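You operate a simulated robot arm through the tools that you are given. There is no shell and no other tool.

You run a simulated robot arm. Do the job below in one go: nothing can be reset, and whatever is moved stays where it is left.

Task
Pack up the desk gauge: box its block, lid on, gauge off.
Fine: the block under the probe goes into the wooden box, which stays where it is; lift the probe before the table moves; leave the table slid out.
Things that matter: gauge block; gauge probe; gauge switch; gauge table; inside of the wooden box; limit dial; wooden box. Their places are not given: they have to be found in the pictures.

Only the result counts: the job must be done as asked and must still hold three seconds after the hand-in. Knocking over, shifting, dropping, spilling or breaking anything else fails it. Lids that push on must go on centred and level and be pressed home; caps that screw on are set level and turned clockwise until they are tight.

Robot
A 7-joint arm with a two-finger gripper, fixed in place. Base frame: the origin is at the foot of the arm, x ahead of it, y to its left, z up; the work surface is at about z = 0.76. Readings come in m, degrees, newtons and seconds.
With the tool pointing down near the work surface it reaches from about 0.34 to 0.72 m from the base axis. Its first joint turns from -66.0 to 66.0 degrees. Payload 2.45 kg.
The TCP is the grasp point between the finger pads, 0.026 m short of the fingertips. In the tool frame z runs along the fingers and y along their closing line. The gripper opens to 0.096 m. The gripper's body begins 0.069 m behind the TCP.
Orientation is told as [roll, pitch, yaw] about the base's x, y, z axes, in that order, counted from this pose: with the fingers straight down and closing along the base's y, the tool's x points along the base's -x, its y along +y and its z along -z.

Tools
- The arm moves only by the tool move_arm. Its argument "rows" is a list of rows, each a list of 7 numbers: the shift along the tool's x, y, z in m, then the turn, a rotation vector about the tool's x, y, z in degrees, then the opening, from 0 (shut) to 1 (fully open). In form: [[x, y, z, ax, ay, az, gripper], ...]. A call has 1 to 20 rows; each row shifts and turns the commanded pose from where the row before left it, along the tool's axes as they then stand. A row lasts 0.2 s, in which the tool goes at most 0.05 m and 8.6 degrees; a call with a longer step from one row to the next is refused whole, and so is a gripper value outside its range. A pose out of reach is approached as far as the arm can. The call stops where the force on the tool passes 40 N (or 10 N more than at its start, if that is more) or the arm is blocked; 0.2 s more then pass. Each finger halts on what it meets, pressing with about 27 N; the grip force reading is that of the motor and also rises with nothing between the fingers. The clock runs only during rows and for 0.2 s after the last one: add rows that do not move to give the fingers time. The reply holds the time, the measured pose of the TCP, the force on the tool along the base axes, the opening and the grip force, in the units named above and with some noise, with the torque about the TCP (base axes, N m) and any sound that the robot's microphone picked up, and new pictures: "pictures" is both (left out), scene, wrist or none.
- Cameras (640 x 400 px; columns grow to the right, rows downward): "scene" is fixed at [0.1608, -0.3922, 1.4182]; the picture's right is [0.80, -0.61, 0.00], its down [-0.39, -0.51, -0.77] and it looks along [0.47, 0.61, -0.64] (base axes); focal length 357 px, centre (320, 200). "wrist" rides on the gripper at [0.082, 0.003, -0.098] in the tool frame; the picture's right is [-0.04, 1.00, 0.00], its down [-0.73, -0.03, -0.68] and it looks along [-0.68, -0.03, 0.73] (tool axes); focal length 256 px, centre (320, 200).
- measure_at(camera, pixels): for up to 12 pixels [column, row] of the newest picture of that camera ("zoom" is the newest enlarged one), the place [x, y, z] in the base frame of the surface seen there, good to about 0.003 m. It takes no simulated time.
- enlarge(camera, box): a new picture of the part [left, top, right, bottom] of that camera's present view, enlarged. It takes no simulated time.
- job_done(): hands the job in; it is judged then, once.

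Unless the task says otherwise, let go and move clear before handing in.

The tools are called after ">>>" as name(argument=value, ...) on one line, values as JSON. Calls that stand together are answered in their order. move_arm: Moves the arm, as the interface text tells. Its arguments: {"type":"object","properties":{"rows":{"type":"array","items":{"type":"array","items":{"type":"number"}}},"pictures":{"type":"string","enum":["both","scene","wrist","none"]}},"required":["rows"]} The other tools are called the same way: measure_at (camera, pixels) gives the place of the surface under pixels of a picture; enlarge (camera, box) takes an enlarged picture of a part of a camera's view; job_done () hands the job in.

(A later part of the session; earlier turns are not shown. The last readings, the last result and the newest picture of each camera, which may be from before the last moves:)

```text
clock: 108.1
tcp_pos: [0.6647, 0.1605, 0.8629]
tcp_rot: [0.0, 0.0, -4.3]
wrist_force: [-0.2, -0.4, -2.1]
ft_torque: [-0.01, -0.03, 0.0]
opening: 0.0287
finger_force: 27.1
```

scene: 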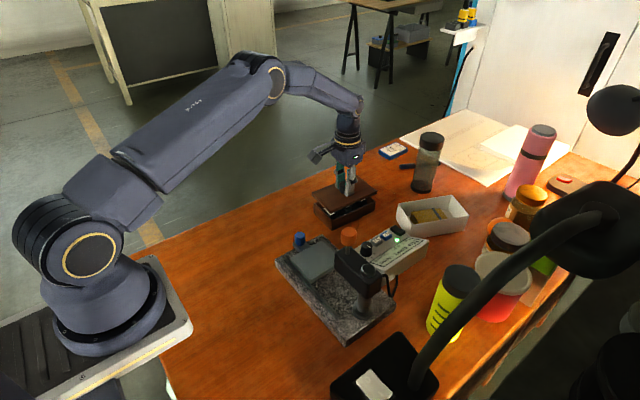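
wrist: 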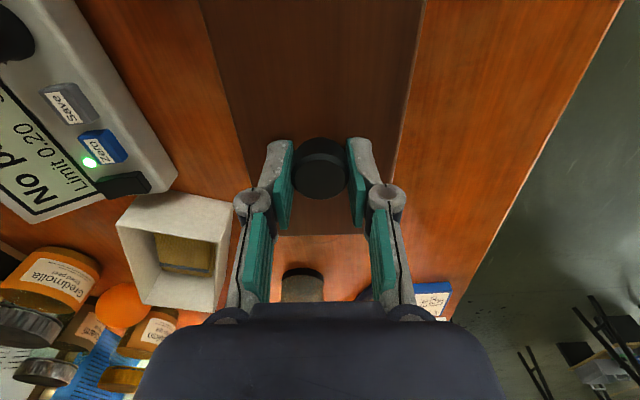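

I'll lower to about 3 mm above the rim and evaluate alignment again.

>>> move_arm(rows=[[-0.001, 0.0007, 0.013, 0, 0, 0, 0], [0, 0, 0.012, 0, 0, 0, 0], [0, 0, 0, 0, 0, 0, 0], [0, 0, 0, 0, 0, 0, 0]], pictures="scene")

>>> enlarge(camera="scene", box=[345, 185, 385, 220])

>>> measure_at(camera="scene", pixels=[[317, 203], [320, 206], [323, 209], [326, 212], [329, 215], [362, 192], [365, 194], [368, 196], [371, 198], [373, 199]])

>>> enlarge(camera="scene", box=[305, 190, 345, 225])

```text
clock: 109.1
tcp_pos: [0.6666, 0.162, 0.8376]
tcp_rot: [0.0, 0.0, -4.2]
wrist_force: [0.0, 0.1, -1.1]
ft_torque: [-0.01, 0.0, -0.01]
opening: 0.0285
finger_force: 27.5
```

scene: 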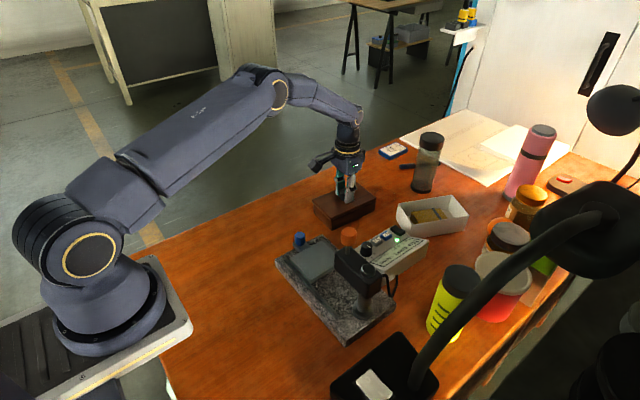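

```text
11.43 times, centred on (365, 202) of scene
```

zoom: 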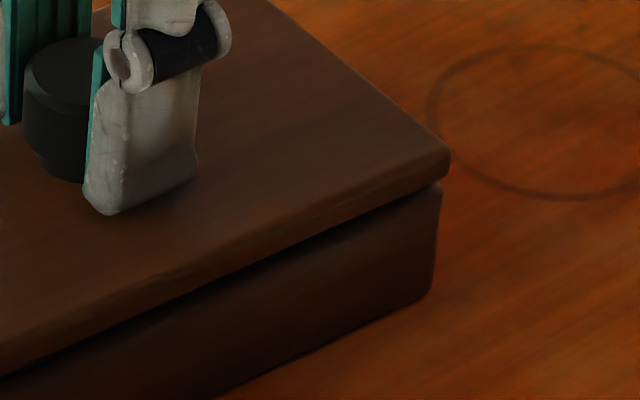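

```text
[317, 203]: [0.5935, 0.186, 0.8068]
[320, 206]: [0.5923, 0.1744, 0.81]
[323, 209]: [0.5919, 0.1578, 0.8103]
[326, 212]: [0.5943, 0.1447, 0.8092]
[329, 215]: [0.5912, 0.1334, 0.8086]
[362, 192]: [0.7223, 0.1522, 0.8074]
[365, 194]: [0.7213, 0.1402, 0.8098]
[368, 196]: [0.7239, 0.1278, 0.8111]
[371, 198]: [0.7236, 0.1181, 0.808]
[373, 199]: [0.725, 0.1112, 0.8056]
```

```text
11.43 times, centred on (325, 208) of scene
```

zoom: 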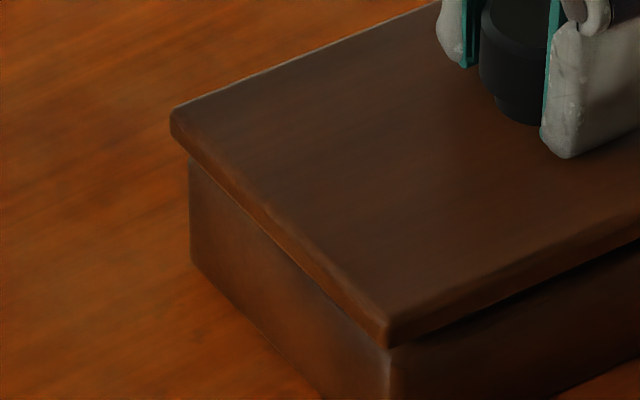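

Offset along picture-right is now about -2 mm (the lid was regripped off-centre). I'll measure the faces again for lid and box.

>>> enlarge(camera="scene", box=[314, 200, 332, 222])

>>> enlarge(camera="scene", box=[342, 195, 368, 220])

```text
16.00 times, centred on (323, 211) of scene
```

zoom: 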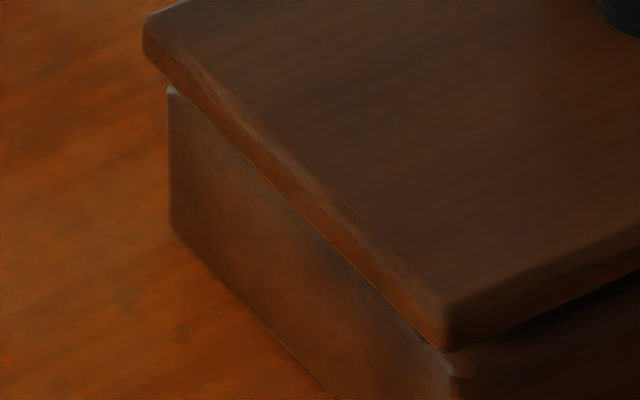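

```text
16.00 times, centred on (355, 208) of scene
```

zoom: 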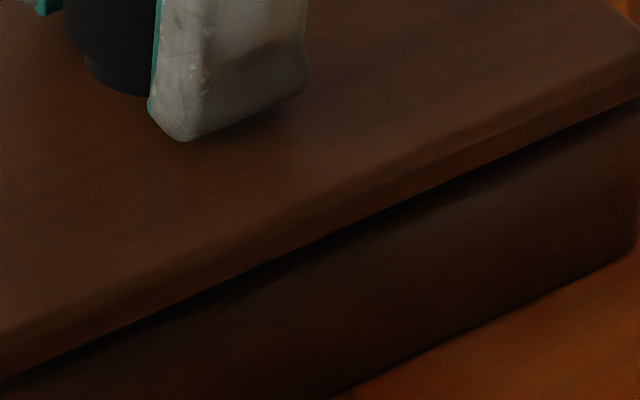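

>>> measure_at(camera="zoom", pixels=[[30, 345], [90, 318], [150, 292], [210, 265], [270, 238], [330, 212], [390, 185], [450, 158], [510, 130], [570, 103], [240, 251], [420, 171]])

>>> measure_at(camera="zoom", pixels=[[90, 385], [150, 365], [210, 340], [270, 315], [330, 290], [390, 265], [450, 240], [510, 212], [570, 185], [610, 200], [540, 240], [400, 300]])

>>> enlarge(camera="scene", box=[314, 200, 332, 222])

>>> measure_at(camera="zoom", pixels=[[165, 55], [195, 85], [225, 115], [255, 147], [285, 178], [315, 208], [345, 240], [375, 270], [405, 302], [430, 328], [210, 100], [270, 162]])

>>> measure_at(camera="zoom", pixels=[[185, 150], [205, 170], [225, 190], [245, 210], [265, 230], [285, 250], [305, 270], [325, 290], [345, 310], [365, 330], [395, 360], [420, 380]])

```text
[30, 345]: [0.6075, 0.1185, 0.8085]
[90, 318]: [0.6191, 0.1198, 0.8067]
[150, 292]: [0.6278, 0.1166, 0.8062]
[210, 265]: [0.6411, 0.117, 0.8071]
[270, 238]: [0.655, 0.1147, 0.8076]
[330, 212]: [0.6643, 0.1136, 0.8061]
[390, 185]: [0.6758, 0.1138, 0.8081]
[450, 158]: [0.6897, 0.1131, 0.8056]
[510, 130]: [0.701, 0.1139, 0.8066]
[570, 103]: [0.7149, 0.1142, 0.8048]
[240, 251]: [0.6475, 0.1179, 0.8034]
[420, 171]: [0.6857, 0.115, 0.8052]
```

```text
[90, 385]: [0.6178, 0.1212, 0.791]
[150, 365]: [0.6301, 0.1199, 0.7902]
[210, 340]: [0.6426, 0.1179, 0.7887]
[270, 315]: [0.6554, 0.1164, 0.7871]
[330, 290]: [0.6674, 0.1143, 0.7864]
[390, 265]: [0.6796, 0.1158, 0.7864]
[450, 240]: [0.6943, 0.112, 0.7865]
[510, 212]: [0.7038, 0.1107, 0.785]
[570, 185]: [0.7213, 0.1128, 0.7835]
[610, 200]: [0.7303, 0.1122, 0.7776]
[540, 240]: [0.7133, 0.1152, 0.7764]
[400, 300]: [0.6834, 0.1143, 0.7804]
```

```text
16.00 times, centred on (323, 211) of scene
```

zoom: 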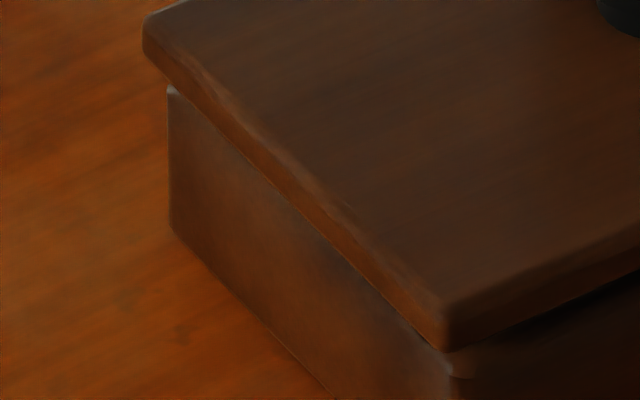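

```text
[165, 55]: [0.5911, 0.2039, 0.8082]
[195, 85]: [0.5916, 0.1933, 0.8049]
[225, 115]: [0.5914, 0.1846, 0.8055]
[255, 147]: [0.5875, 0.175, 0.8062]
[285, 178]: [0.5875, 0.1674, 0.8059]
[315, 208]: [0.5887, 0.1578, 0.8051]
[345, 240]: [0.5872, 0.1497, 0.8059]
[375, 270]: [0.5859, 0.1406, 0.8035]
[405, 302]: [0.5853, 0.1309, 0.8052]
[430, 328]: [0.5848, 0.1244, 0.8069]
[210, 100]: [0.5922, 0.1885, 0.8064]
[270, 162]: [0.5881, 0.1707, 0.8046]
```

```text
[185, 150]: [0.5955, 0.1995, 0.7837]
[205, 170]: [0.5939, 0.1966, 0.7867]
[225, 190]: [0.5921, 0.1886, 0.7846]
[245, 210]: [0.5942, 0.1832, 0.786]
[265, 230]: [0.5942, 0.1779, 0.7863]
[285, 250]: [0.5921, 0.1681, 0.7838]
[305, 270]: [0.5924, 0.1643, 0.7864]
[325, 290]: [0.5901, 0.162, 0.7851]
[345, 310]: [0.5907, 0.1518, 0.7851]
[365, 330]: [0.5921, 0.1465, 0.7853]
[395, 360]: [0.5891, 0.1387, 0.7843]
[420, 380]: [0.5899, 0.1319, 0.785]
```

The lid overhangs 3.6 mm at -x and 0.8 mm at -y, so I'll shift it (+1.8,-0.9) mm, then lower gently to light contact.

>>> move_arm(rows=[[-0.0019, -0.0008, 0, 0, 0, 0, 0], [0, 0, 0.0015, 0, 0, 0, 0], [0, 0, 0, 0, 0, 0, 0]], pictures="none")

>>> move_arm(rows=[[0, 0, 0.001, 0, 0, 0, 0], [0, 0, 0, 0, 0, 0, 0]], pictures="none")

>>> move_arm(rows=[[0, 0, 0.0007, 0, 0, 0, 0], [0, 0, 0, 0, 0, 0, 0]], pictures="none")

```text
clock: 109.9
tcp_pos: [0.6684, 0.1612, 0.8351]
tcp_rot: [0.1, 0.0, -4.3]
wrist_force: [-0.5, 0.2, -1.8]
ft_torque: [0.0, 0.02, -0.01]
opening: 0.0284
finger_force: 26.8
```

```text
clock: 110.5
tcp_pos: [0.6681, 0.161, 0.8351]
tcp_rot: [0.0, 0.2, -4.4]
wrist_force: [0.7, 0.2, -0.5]
ft_torque: [-0.03, 0.0, 0.02]
opening: 0.0285
finger_force: 26.4
```

```text
clock: 111.1
tcp_pos: [0.6686, 0.1615, 0.8331]
tcp_rot: [0.0, 0.0, -4.3]
wrist_force: [0.7, 0.2, -1.8]
ft_torque: [-0.01, -0.01, 0.01]
opening: 0.0285
finger_force: 26.9
```

>>> move_arm(rows=[[0, 0, 0.0007, 0, 0, 0, 0], [0, 0, 0, 0, 0, 0, 0]], pictures="none")

>>> move_arm(rows=[[0, 0, 0.0007, 0, 0, 0, 0], [0, 0, 0, 0, 0, 0, 0]], pictures="none")

```text
clock: 111.7
tcp_pos: [0.6685, 0.1611, 0.8328]
tcp_rot: [0.0, -0.1, -4.3]
wrist_force: [0.2, 0.0, -1.4]
ft_torque: [-0.02, -0.01, -0.01]
opening: 0.0287
finger_force: 26.9
```

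```text
clock: 112.3
tcp_pos: [0.6678, 0.161, 0.8323]
tcp_rot: [0.0, 0.0, -4.4]
wrist_force: [0.5, 0.9, -0.9]
ft_torque: [0.02, -0.05, 0.01]
opening: 0.0286
finger_force: 27.4
```

>>> move_arm(rows=[[0, 0, 0.0007, 0, 0, 0, 0], [0, 0, 0, 0, 0, 0, 0]], pictures="none")

>>> move_arm(rows=[[0, 0, 0.0007, 0, 0, 0, 0], [0, 0, 0, 0, 0, 0, 0]], pictures="scene")

>>> enlarge(camera="scene", box=[345, 185, 385, 220])

>>> enlarge(camera="scene", box=[305, 190, 345, 225])

```text
clock: 112.9
tcp_pos: [0.6676, 0.1605, 0.8329]
tcp_rot: [-0.1, -0.1, -4.3]
wrist_force: [2.9, 0.1, 8.4]
ft_torque: [0.03, 0.03, -0.01]
opening: 0.0285
finger_force: 27.2
heard: snap
```

```text
clock: 113.5
tcp_pos: [0.6679, 0.1626, 0.8339]
tcp_rot: [0.0, -0.1, -4.3]
wrist_force: [-1.4, -1.9, 21.5]
ft_torque: [-0.1, 0.1, 0.01]
opening: 0.0285
finger_force: 26.9
```

scene: 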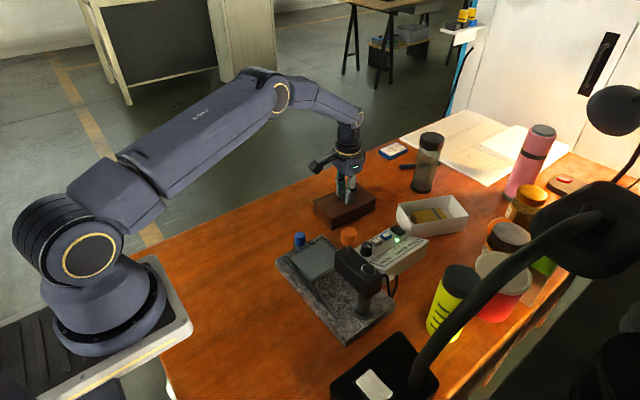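

```text
11.43 times, centred on (365, 202) of scene
```

zoom: 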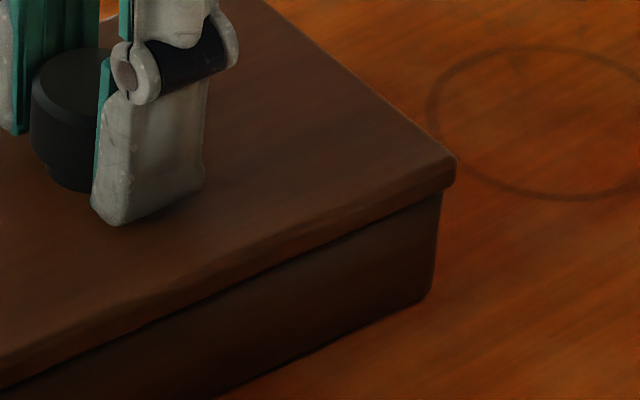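

```text
11.43 times, centred on (325, 208) of scene
```

zoom: 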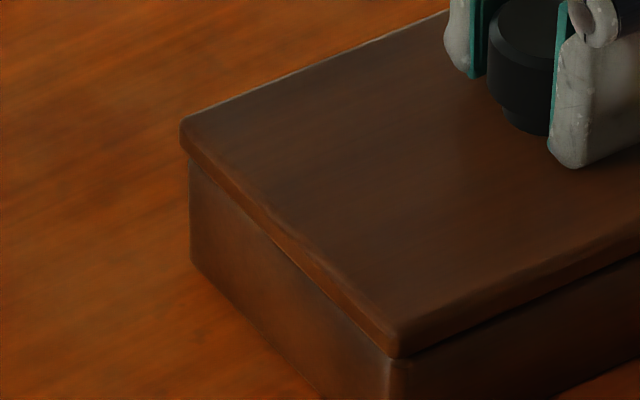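

A "snap" was heard at first contact this time with the lid well centred (overhangs about symmetric), so it seated. Force is 21 N now; I'll ease to a light load before opening.

>>> move_arm(rows=[[0, 0, 0.0005, 0, 0, 0, 0], [0, 0, 0, 0, 0, 0, 0]], pictures="none")

>>> move_arm(rows=[[0, 0, -0.0006, 0, 0, 0, 0], [0, 0, 0, 0, 0, 0, 0]], pictures="none")

```text
clock: 114.1
tcp_pos: [0.6688, 0.1615, 0.8328]
tcp_rot: [-0.1, -0.2, -4.3]
wrist_force: [-2.2, -3.0, 24.5]
ft_torque: [-0.04, 0.09, 0.0]
opening: 0.0286
finger_force: 27.0
```

```text
clock: 114.7
tcp_pos: [0.6688, 0.1618, 0.8304]
tcp_rot: [0.0, -0.1, -4.3]
wrist_force: [3.8, -1.2, 16.1]
ft_torque: [-0.05, -0.2, -0.01]
opening: 0.0286
finger_force: 26.7
```

>>> move_arm(rows=[[0, 0, -0.0004, 0, 0, 0, 0], [0, 0, 0, 0, 0, 0, 0]], pictures="scene")

>>> enlarge(camera="scene", box=[345, 185, 385, 220])

>>> enlarge(camera="scene", box=[305, 190, 345, 225])

```text
clock: 115.3
tcp_pos: [0.6686, 0.1613, 0.8324]
tcp_rot: [0.0, 0.0, -4.4]
wrist_force: [5.6, -0.7, 12.1]
ft_torque: [-0.03, -0.25, 0.01]
opening: 0.0287
finger_force: 27.1
```

scene: 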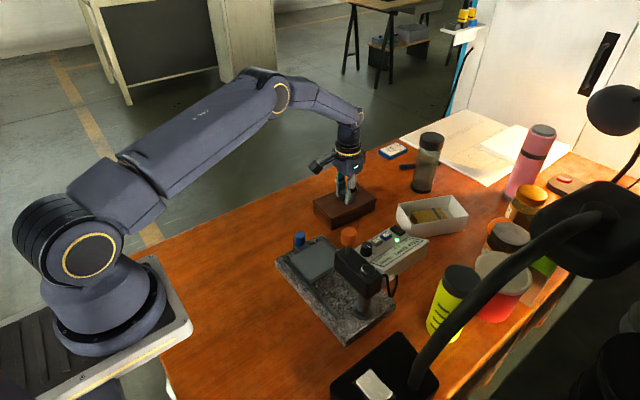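

```text
11.43 times, centred on (365, 202) of scene
```

zoom: 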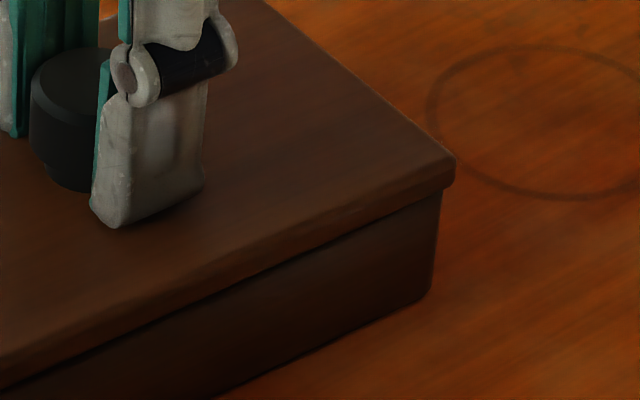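

```text
11.43 times, centred on (325, 208) of scene
```

zoom: 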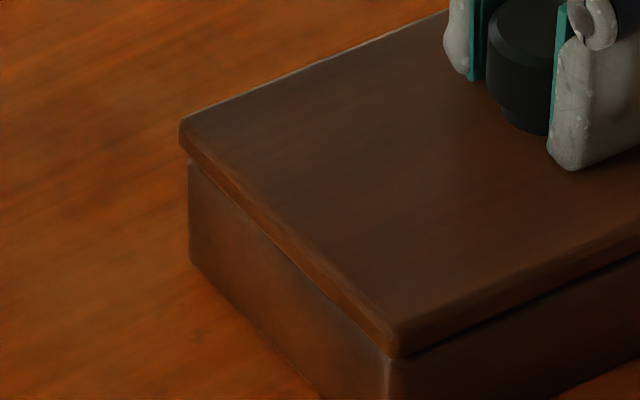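

Alignment holds. I'll relieve the small x load and open only slightly first, then look whether the lid stays put.

>>> move_arm(rows=[[-0.0003, 0, -0.0003, 0, 0, 0, 0], [0, 0, 0, 0, 0, 0, 0.34], [0, 0, 0, 0, 0, 0, 0.34]], pictures="both")

>>> enlarge(camera="scene", box=[345, 185, 385, 220])

>>> enlarge(camera="scene", box=[305, 190, 345, 225])

```text
clock: 116.1
tcp_pos: [0.6683, 0.1609, 0.8318]
tcp_rot: [0.0, 0.2, -4.3]
wrist_force: [0.9, -0.5, -0.1]
ft_torque: [0.01, -0.03, -0.01]
opening: 0.0325
finger_force: 0.0
```

scene: 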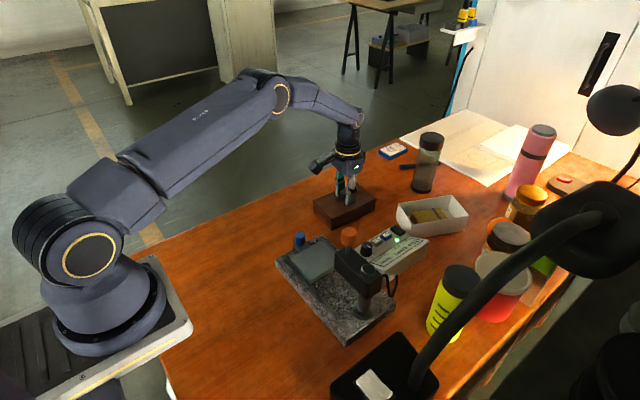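
wrist: 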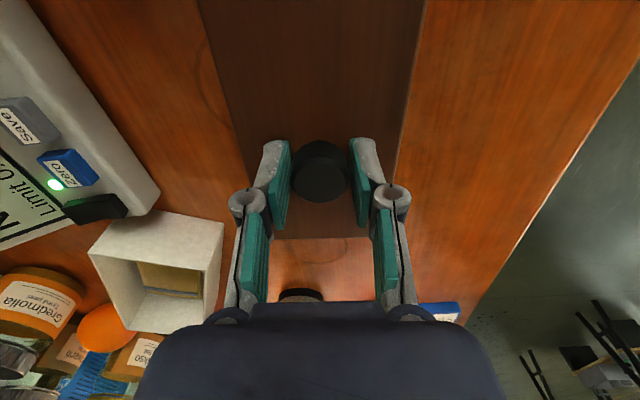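

```text
11.43 times, centred on (365, 202) of scene
```

zoom: 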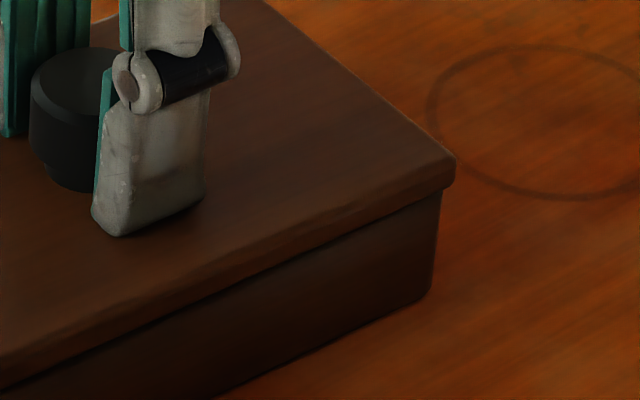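

```text
11.43 times, centred on (325, 208) of scene
```

zoom: 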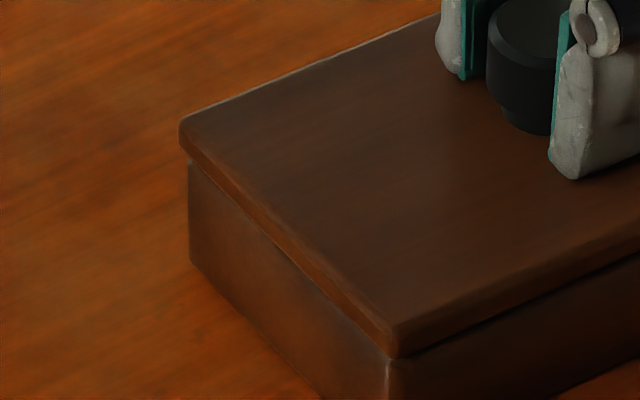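

The lid stayed exactly in place and no sound was heard. I'll open wider, rise clear, close the fingers and press the knob's top to make sure it's home.

>>> move_arm(rows=[[0, 0, 0, 0, 0, 0, 0.5], [0, 0, 0, 0, 0, 0, 0.5], [0, 0, -0.02, 0, 0, 0, 0.5], [0, 0, -0.03, 0, 0, 0, 0.5], [0, 0, -0.01, 0, 0, 0, 0.5], [0, 0, 0, 0, 0, 0, 0.5]], pictures="both")

>>> enlarge(camera="scene", box=[305, 180, 385, 230])

>>> enlarge(camera="wrist", box=[230, 40, 410, 220])

>>> measure_at(camera="wrist", pixels=[[322, 130], [305, 130], [340, 130], [322, 115], [322, 145], [330, 150], [310, 150]])

```text
clock: 117.5
tcp_pos: [0.6692, 0.1582, 0.8924]
tcp_rot: [0.0, 0.0, -4.4]
wrist_force: [-0.2, -0.9, 0.1]
ft_torque: [-0.02, 0.01, 0.0]
opening: 0.0479
finger_force: 0.0
```

scene: 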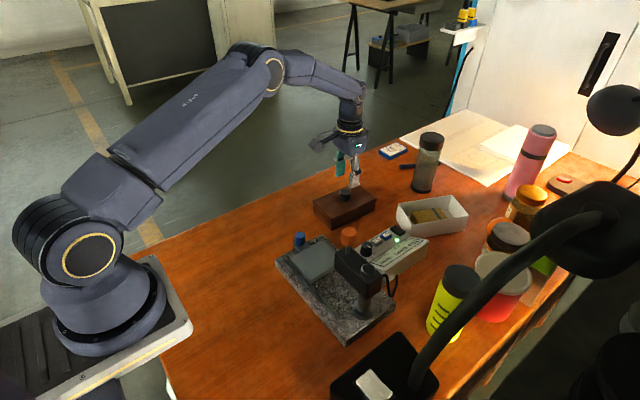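
wrist: 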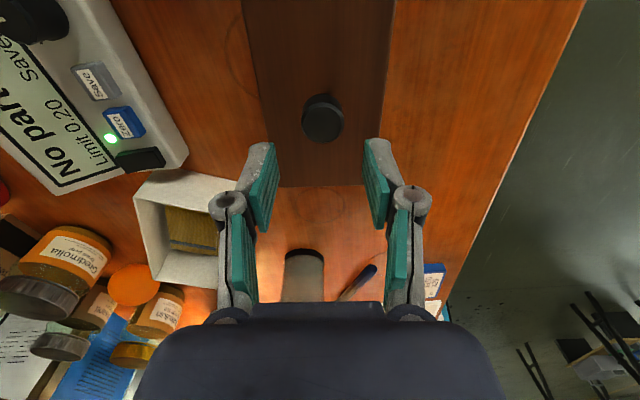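

```text
8.00 times, centred on (345, 205) of scene
```

zoom: 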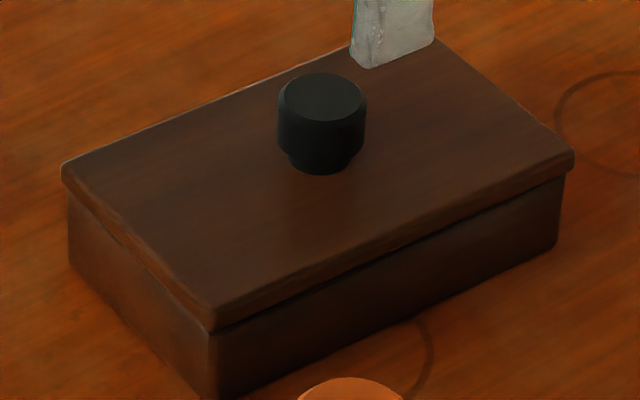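

```text
2.22 times, centred on (320, 130) of wrist
```

zoom: 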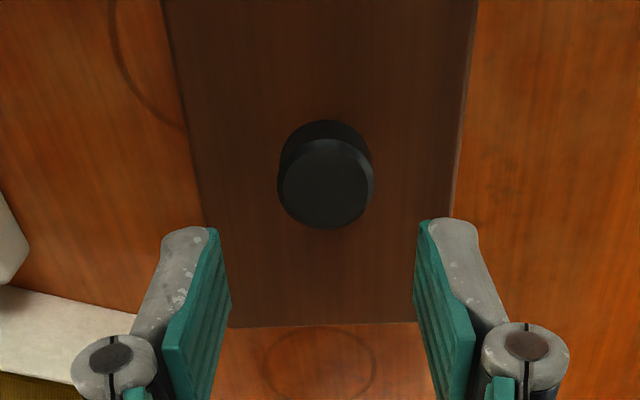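

```text
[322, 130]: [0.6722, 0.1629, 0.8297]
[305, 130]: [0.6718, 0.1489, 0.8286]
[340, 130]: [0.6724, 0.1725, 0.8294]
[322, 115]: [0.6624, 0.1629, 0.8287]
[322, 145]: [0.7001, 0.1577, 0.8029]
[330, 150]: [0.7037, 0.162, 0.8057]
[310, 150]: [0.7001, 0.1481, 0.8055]
```

The lid is in place and centred. I'll close the fingers above the knob (centre (0.669,0.161)) and approach its top.

>>> move_arm(rows=[[0, 0, 0, 0, 0, 0, 0], [0, 0, 0, 0, 0, 0, 0], [0, 0, 0, 0, 0, 0, 0], [0, 0, 0.015, 0, 0, 0, 0], [0, 0, 0.015, 0, 0, 0, 0], [0, 0, 0, 0, 0, 0, 0]], pictures="both")

>>> enlarge(camera="scene", box=[325, 165, 375, 215])

```text
clock: 118.9
tcp_pos: [0.6666, 0.1599, 0.8632]
tcp_rot: [0.1, 0.0, -4.3]
wrist_force: [-0.3, 0.6, 0.6]
ft_torque: [0.03, -0.02, 0.0]
opening: 0.0
finger_force: 27.0
```

scene: 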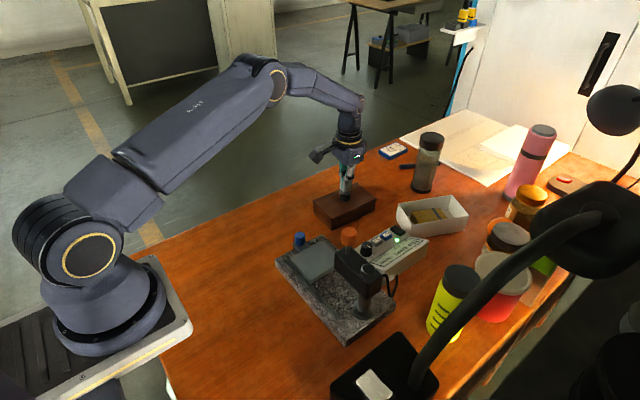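
wrist: 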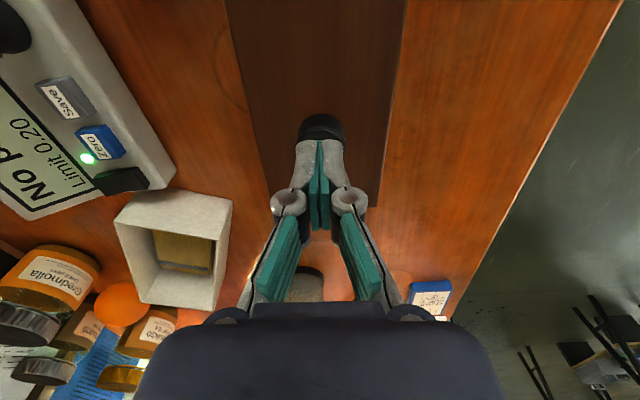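

```text
8.00 times, centred on (350, 190) of scene
```

zoom: 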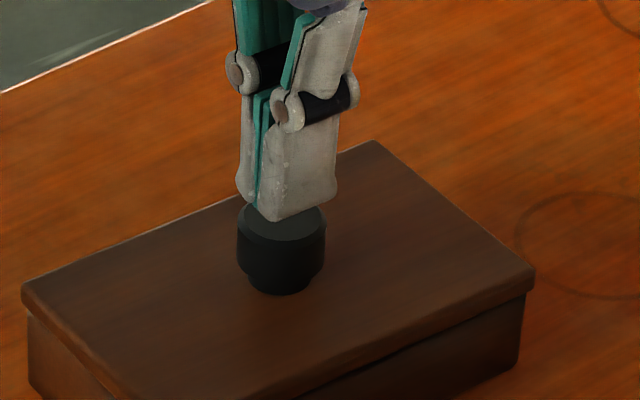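

The closed fingers are right above the knob. I'll press straight down in small steps.

>>> move_arm(rows=[[-0.001, 0, 0.003, 0, 0, 0, 0], [0, 0, 0.003, 0, 0, 0, 0], [0, 0, 0, 0, 0, 0, 0]], pictures="none")

>>> move_arm(rows=[[0, 0, 0.001, 0, 0, 0, 0], [0, 0, 0.001, 0, 0, 0, 0], [0, 0, 0, 0, 0, 0, 0]], pictures="none")

```text
clock: 119.7
tcp_pos: [0.6701, 0.1611, 0.8568]
tcp_rot: [0.1, 0.0, -4.3]
wrist_force: [-0.5, 0.5, -0.3]
ft_torque: [-0.01, -0.01, 0.0]
opening: 0.0003
finger_force: 26.8
```

```text
clock: 120.5
tcp_pos: [0.6682, 0.1598, 0.8548]
tcp_rot: [0.0, -0.1, -4.4]
wrist_force: [-0.7, -0.6, 0.4]
ft_torque: [-0.03, 0.01, 0.02]
opening: 0.0
finger_force: 27.0
```

>>> move_arm(rows=[[0, 0, 0.0008, 0, 0, 0, 0], [0, 0, 0, 0, 0, 0, 0]], pictures="none")

>>> move_arm(rows=[[0, 0, 0.0008, 0, 0, 0, 0], [0, 0, 0, 0, 0, 0, 0]], pictures="none")

>>> move_arm(rows=[[0, 0, 0.0006, 0, 0, 0, 0], [0, 0, 0, 0, 0, 0, 0]], pictures="none")

```text
clock: 121.1
tcp_pos: [0.6697, 0.1615, 0.8539]
tcp_rot: [0.0, 0.0, -4.3]
wrist_force: [-1.4, -0.9, 1.4]
ft_torque: [0.0, 0.04, 0.01]
opening: 0.0058
finger_force: 26.9
```

```text
clock: 121.7
tcp_pos: [0.6688, 0.1622, 0.8533]
tcp_rot: [0.1, 0.0, -4.2]
wrist_force: [-5.4, -1.8, 14.4]
ft_torque: [-0.05, 0.13, -0.03]
opening: 0.006
finger_force: 27.3
```

```text
clock: 122.3
tcp_pos: [0.6689, 0.1619, 0.8541]
tcp_rot: [0.0, -0.1, -4.3]
wrist_force: [-9.0, -3.2, 28.6]
ft_torque: [-0.09, 0.26, -0.01]
opening: 0.006
finger_force: 27.3
```

Pressed to 28.6 N, no movement. I'll back off and check the lid.

>>> move_arm(rows=[[0, 0, -0.001, 0, 0, 0, 0], [0, 0, -0.003, 0, 0, 0, 0], [0, 0, -0.02, 0, 0, 0, 0], [0, 0, -0.04, 0, 0, 0, 0.3], [0, 0, -0.03, 0, 0, 0, 0.3], [0, 0, 0, 0, 0, 0, 0.3]], pictures="both")

>>> enlarge(camera="scene", box=[305, 180, 385, 230])

>>> measure_at(camera="scene", pixels=[[317, 204], [320, 207], [323, 210], [326, 213], [329, 216], [332, 218], [362, 193], [365, 195], [368, 197], [371, 199], [373, 200], [340, 212]])

```text
clock: 123.7
tcp_pos: [0.6691, 0.1626, 0.9472]
tcp_rot: [-0.1, 0.0, -4.3]
wrist_force: [-0.5, -0.3, -0.6]
ft_torque: [0.0, -0.01, -0.03]
opening: 0.029
finger_force: 0.0
```

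scene: 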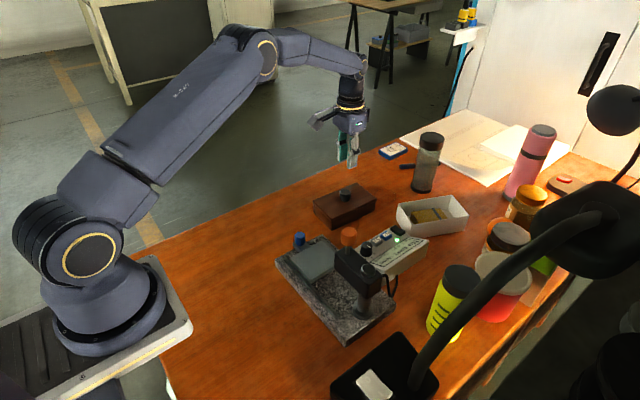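
wrist: 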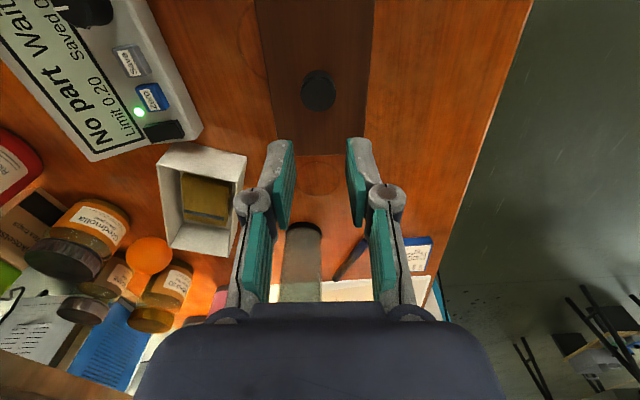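

```text
8.00 times, centred on (345, 205) of scene
```

zoom: 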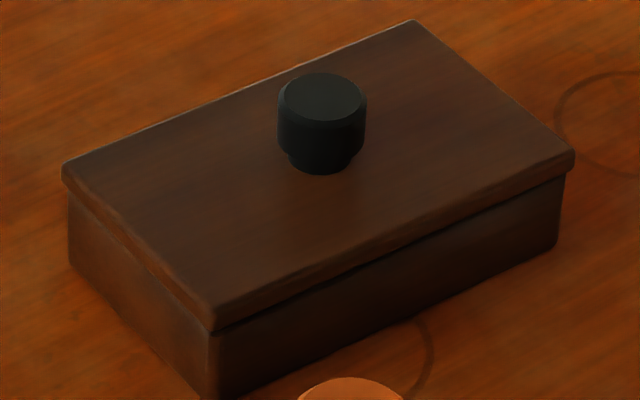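

```text
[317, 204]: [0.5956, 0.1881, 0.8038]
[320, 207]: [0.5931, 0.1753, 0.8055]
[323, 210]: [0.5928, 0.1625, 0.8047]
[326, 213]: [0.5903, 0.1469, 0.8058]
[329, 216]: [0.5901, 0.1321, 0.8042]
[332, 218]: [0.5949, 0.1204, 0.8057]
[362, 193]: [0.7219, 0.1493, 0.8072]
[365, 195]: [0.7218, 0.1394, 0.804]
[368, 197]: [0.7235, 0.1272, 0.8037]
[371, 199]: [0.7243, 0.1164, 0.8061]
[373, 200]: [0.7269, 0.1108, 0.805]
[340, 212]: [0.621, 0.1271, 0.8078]
```

The lid sits level (z≈0.805 all over) and centred. Now the gauge switch: I'll move to view the readout's black rocker up close.

>>> move_arm(rows=[[0.0142, -0.0418, 0, 0, 0, 0, 0.3], [0.0142, -0.0418, 0, 0, 0, 0, 0.3], [0.0142, -0.0418, 0, 0, 0, 0, 0.3], [0.0142, -0.0418, 0, 0, 0, 0, 0.3], [0, 0, 0, 0, 0, -4.3, 0.3], [0, 0, 0, 0, 0, 0, 0.3]], pictures="both")

>>> enlarge(camera="wrist", box=[270, 60, 380, 160])

>>> enlarge(camera="scene", box=[365, 220, 430, 265])

```text
clock: 125.1
tcp_pos: [0.5984, -0.0021, 0.9454]
tcp_rot: [-0.1, -0.1, -0.1]
wrist_force: [0.8, -0.8, 0.4]
ft_torque: [0.01, -0.01, -0.02]
opening: 0.029
finger_force: 0.1
```

scene: 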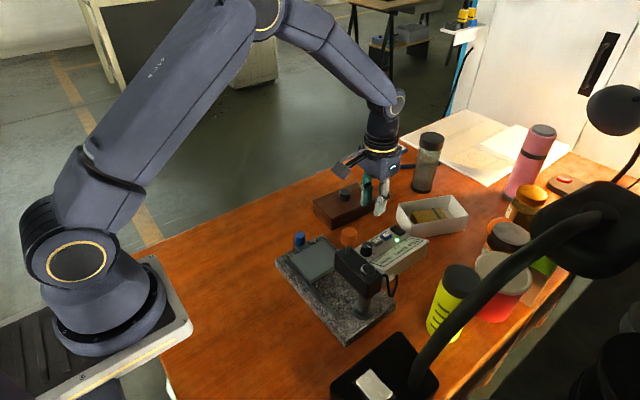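
wrist: 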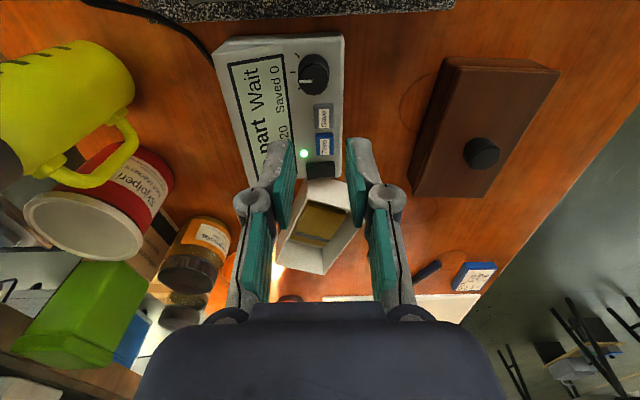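

```text
4.00 times, centred on (325, 110) of wrist
```

zoom: 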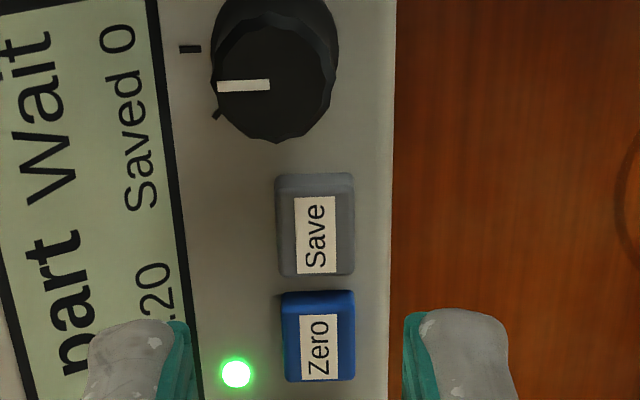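

```text
8.89 times, centred on (398, 242) of scene
```

zoom: 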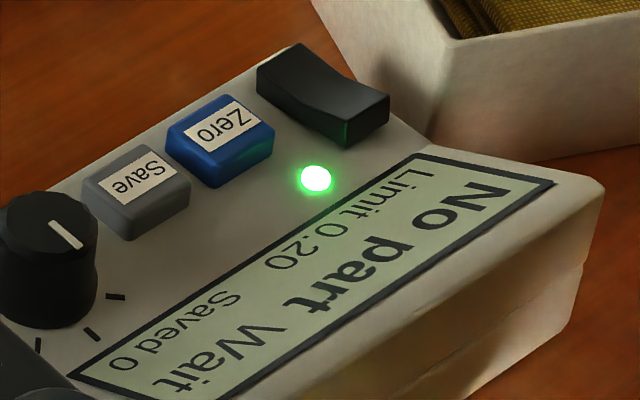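

The rocker at scene zoom (320,95) runs along y; its +y end looks raised and the -y end (next to the lit LED) pressed. I'll measure its heights to confirm.

>>> measure_at(camera="zoom", pixels=[[285, 62], [275, 75], [300, 72], [295, 90], [315, 85], [310, 100], [330, 97], [325, 110], [345, 100], [345, 118], [365, 100], [360, 112]])

>>> enlarge(camera="scene", box=[388, 222, 412, 240])

```text
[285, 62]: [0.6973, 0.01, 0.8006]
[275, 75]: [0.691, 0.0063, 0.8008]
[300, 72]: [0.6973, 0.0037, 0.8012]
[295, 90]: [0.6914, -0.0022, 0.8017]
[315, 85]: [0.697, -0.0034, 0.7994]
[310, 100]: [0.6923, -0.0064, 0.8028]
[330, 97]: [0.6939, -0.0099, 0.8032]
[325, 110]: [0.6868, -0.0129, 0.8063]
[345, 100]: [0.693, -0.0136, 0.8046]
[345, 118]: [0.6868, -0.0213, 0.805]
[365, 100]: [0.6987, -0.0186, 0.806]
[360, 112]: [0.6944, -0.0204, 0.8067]
```

```text
16.00 times, centred on (400, 231) of scene
```

zoom: 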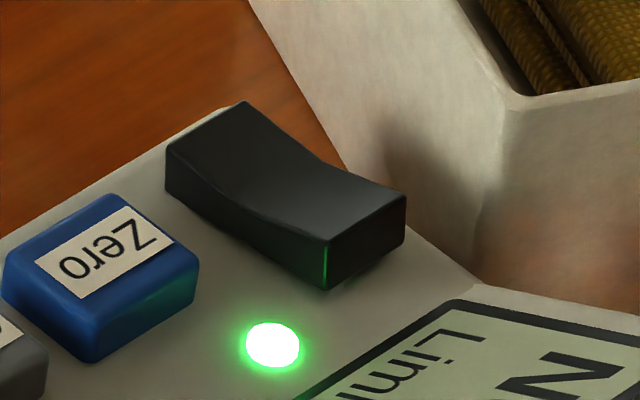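

>>> measure_at(camera="zoom", pixels=[[180, 210], [215, 250], [250, 290], [330, 320], [390, 270], [430, 265], [160, 140], [200, 120], [220, 150], [270, 190], [320, 190], [370, 200]])

>>> measure_at(camera="zoom", pixels=[[185, 150], [240, 110], [260, 125], [215, 175], [245, 195], [285, 155], [270, 220], [320, 185], [310, 230], [360, 195], [330, 240], [395, 200]])

```text
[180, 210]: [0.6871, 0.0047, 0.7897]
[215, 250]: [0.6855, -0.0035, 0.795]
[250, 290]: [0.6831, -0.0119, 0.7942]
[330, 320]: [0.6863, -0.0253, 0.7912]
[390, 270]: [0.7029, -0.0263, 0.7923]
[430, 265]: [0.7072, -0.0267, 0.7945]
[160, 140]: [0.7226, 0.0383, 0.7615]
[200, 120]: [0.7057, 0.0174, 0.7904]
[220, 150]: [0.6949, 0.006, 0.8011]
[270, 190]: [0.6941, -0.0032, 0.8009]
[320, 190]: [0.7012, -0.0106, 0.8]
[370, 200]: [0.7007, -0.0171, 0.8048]
```

```text
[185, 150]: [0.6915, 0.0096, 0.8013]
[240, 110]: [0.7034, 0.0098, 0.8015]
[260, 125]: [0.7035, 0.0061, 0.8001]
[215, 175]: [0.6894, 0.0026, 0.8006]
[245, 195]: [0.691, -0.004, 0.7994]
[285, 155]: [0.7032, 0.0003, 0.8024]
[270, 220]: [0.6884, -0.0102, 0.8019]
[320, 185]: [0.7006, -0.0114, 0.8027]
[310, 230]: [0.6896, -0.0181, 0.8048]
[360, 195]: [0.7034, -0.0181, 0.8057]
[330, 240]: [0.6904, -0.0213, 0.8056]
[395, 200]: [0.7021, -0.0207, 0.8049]
```

The -y end of the rocker is the raised one (z≈0.8055 at y≈-0.019) and the +y end is down (0.801), so off means pressing the -y end. I'll check clearance to the Zero button and the white box.

>>> measure_at(camera="zoom", pixels=[[120, 240], [190, 265], [95, 345], [150, 210], [100, 290], [320, 130], [400, 160], [480, 230], [505, 105], [420, 90], [540, 95], [470, 280]])

>>> measure_at(camera="wrist", pixels=[[280, 215], [290, 200], [300, 185], [340, 180], [345, 190], [290, 240], [310, 270], [320, 172], [310, 175], [332, 170], [325, 145], [304, 153]])

```text
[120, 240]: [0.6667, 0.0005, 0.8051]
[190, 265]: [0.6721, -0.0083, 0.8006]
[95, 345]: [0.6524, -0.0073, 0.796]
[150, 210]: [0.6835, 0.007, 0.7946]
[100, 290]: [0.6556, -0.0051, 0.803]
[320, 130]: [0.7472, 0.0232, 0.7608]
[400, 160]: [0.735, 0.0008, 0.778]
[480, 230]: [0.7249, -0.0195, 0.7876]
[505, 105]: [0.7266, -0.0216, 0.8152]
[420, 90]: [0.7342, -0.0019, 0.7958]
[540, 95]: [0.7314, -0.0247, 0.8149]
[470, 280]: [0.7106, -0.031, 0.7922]
```

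```text
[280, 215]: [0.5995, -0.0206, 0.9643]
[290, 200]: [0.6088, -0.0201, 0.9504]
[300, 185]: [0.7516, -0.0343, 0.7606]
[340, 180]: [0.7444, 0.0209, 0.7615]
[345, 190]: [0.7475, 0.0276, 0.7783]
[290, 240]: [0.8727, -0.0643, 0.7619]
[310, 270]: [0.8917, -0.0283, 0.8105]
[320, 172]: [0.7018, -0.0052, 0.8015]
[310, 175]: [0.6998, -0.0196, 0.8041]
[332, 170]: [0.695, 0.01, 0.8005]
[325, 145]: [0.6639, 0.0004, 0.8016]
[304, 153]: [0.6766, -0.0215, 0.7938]
```

Clearances are fine (Zero ends at x≈0.675, the white box starts at x≈0.725). I'll close the fingers and move above the rocker's raised -y end at (0.695,-0.018).

>>> move_arm(rows=[[-0.0485, -0.008, 0, 0, 0, 0, 0], [-0.0485, -0.008, 0, 0, 0, 0, 0], [0, 0, 0.04, 0, 0, 0, 0], [0, 0, 0.04, 0, 0, 0, 0], [0, 0, 0.02, 0, 0, 0, 0], [0, 0, 0, 0, 0, 0, 0]], pictures="both")

>>> enlarge(camera="scene", box=[370, 205, 430, 255])

>>> enlarge(camera="wrist", box=[250, 60, 390, 220])

```text
clock: 126.5
tcp_pos: [0.6966, -0.0178, 0.8454]
tcp_rot: [-0.1, 0.0, 0.0]
wrist_force: [-0.1, 0.5, 0.3]
ft_torque: [0.03, -0.01, 0.01]
opening: 0.0
finger_force: 26.4
```

scene: 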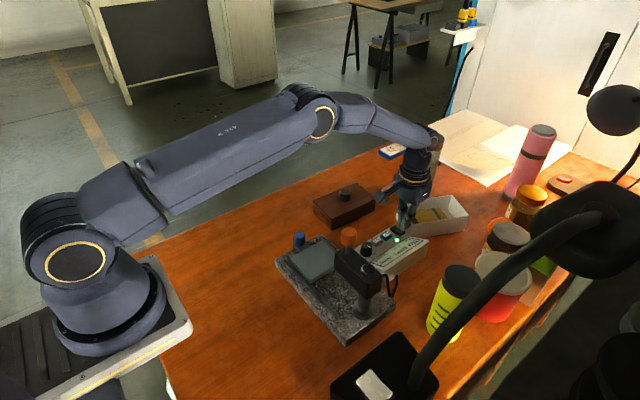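
wrist: 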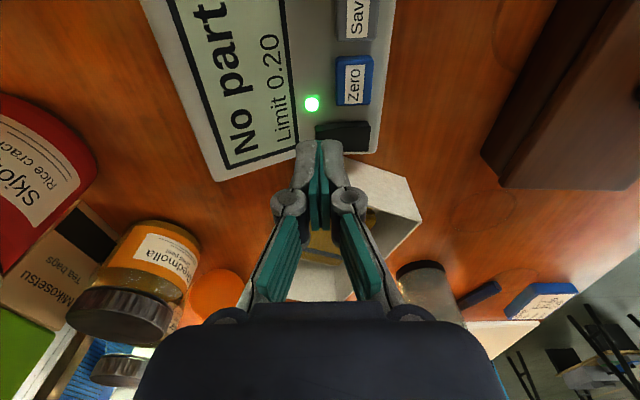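

```text
8.00 times, centred on (400, 230) of scene
```

zoom: 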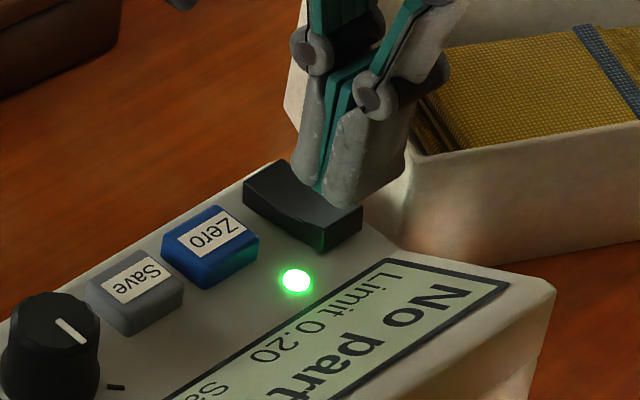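

```text
2.50 times, centred on (320, 140) of wrist
```

zoom: 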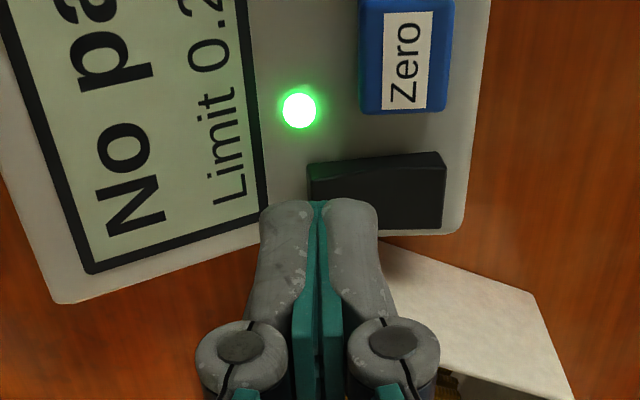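

The closed fingertips hover over the rocker's -y end (wrist zoom (320,215)). I'll descend and press gently.

>>> move_arm(rows=[[0, 0, 0.006, 0, 0, 0, 0], [0, 0, 0.005, 0, 0, 0, 0], [0, 0, 0.001, 0, 0, 0, 0], [0, 0, 0, 0, 0, 0, 0]], pictures="none")

>>> move_arm(rows=[[0, 0, 0.001, 0, 0, 0, 0], [0, 0, 0.001, 0, 0, 0, 0], [0, 0, 0, 0, 0, 0, 0]], pictures="wrist")

```text
clock: 127.5
tcp_pos: [0.6972, -0.0181, 0.8338]
tcp_rot: [-0.1, 0.0, 0.0]
wrist_force: [-0.1, 0.5, -1.2]
ft_torque: [0.01, 0.0, -0.03]
opening: 0.0001
finger_force: 26.8
```

```text
clock: 128.3
tcp_pos: [0.696, -0.0175, 0.8318]
tcp_rot: [0.0, 0.0, 0.0]
wrist_force: [0.1, -0.1, -0.9]
ft_torque: [-0.01, -0.01, 0.0]
opening: 0.0
finger_force: 26.7
```

wrist: 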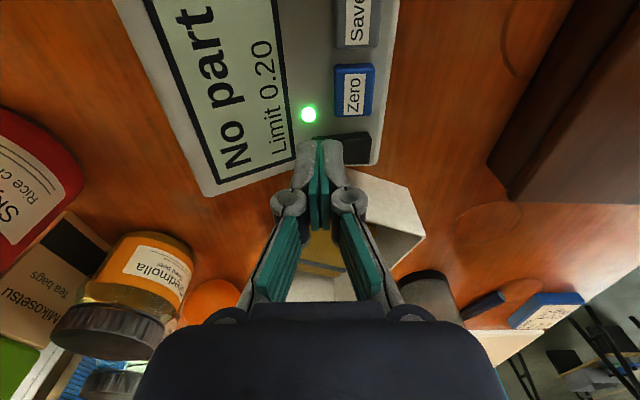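

>>> move_arm(rows=[[0, 0, 0.001, 0, 0, 0, 0], [0, 0, 0.001, 0, 0, 0, 0], [0, 0, 0, 0, 0, 0, 0]], pictures="none")

>>> move_arm(rows=[[0, 0, 0.001, 0, 0, 0, 0], [0, 0, 0, 0, 0, 0, 0]], pictures="wrist")

```text
clock: 129.1
tcp_pos: [0.6973, -0.017, 0.83]
tcp_rot: [0.0, 0.0, -0.1]
wrist_force: [-0.3, -0.9, 0.3]
ft_torque: [0.0, 0.0, 0.03]
opening: 0.0
finger_force: 26.5
```

```text
clock: 129.7
tcp_pos: [0.6978, -0.0176, 0.8283]
tcp_rot: [-0.1, 0.0, 0.0]
wrist_force: [0.1, -0.6, 0.1]
ft_torque: [-0.01, -0.05, -0.02]
opening: 0.0
finger_force: 26.6
```

wrist: 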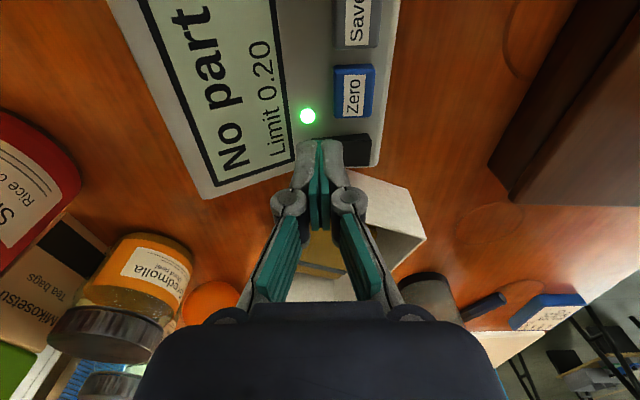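

>>> move_arm(rows=[[0, 0, 0.001, 0, 0, 0, 0], [0, 0, 0, 0, 0, 0, 0]], pictures="none")

>>> move_arm(rows=[[0, 0, 0.001, 0, 0, 0, 0], [0, 0, 0, 0, 0, 0, 0]], pictures="both")

>>> enlarge(camera="scene", box=[370, 205, 430, 255])

```text
clock: 130.3
tcp_pos: [0.6971, -0.0175, 0.8284]
tcp_rot: [0.0, 0.0, 0.0]
wrist_force: [-0.4, -0.5, 1.9]
ft_torque: [-0.03, -0.02, 0.0]
opening: 0.0001
finger_force: 27.2
```

```text
clock: 130.9
tcp_pos: [0.6975, -0.017, 0.827]
tcp_rot: [0.0, 0.0, 0.0]
wrist_force: [-0.3, -1.8, 3.6]
ft_torque: [0.01, 0.02, -0.01]
opening: 0.0001
finger_force: 26.6
heard: click
```

scene: 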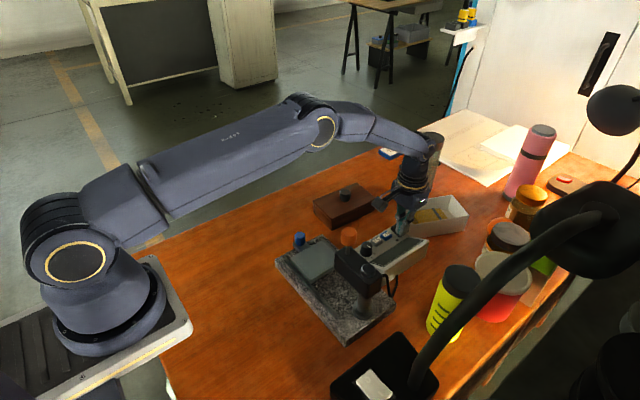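
wrist: 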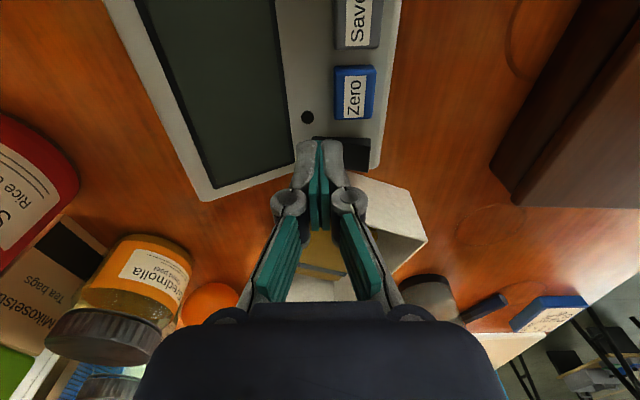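

```text
8.00 times, centred on (400, 230) of scene
```

zoom: 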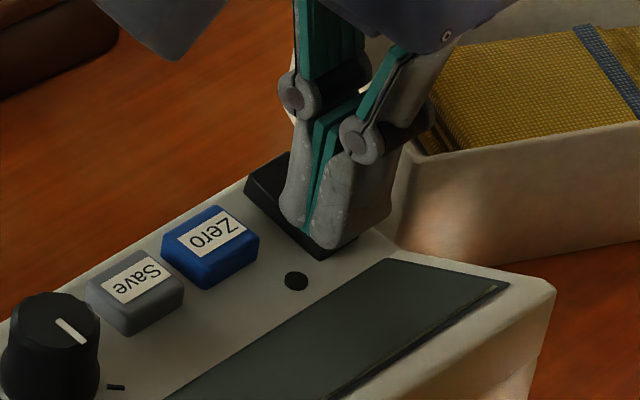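

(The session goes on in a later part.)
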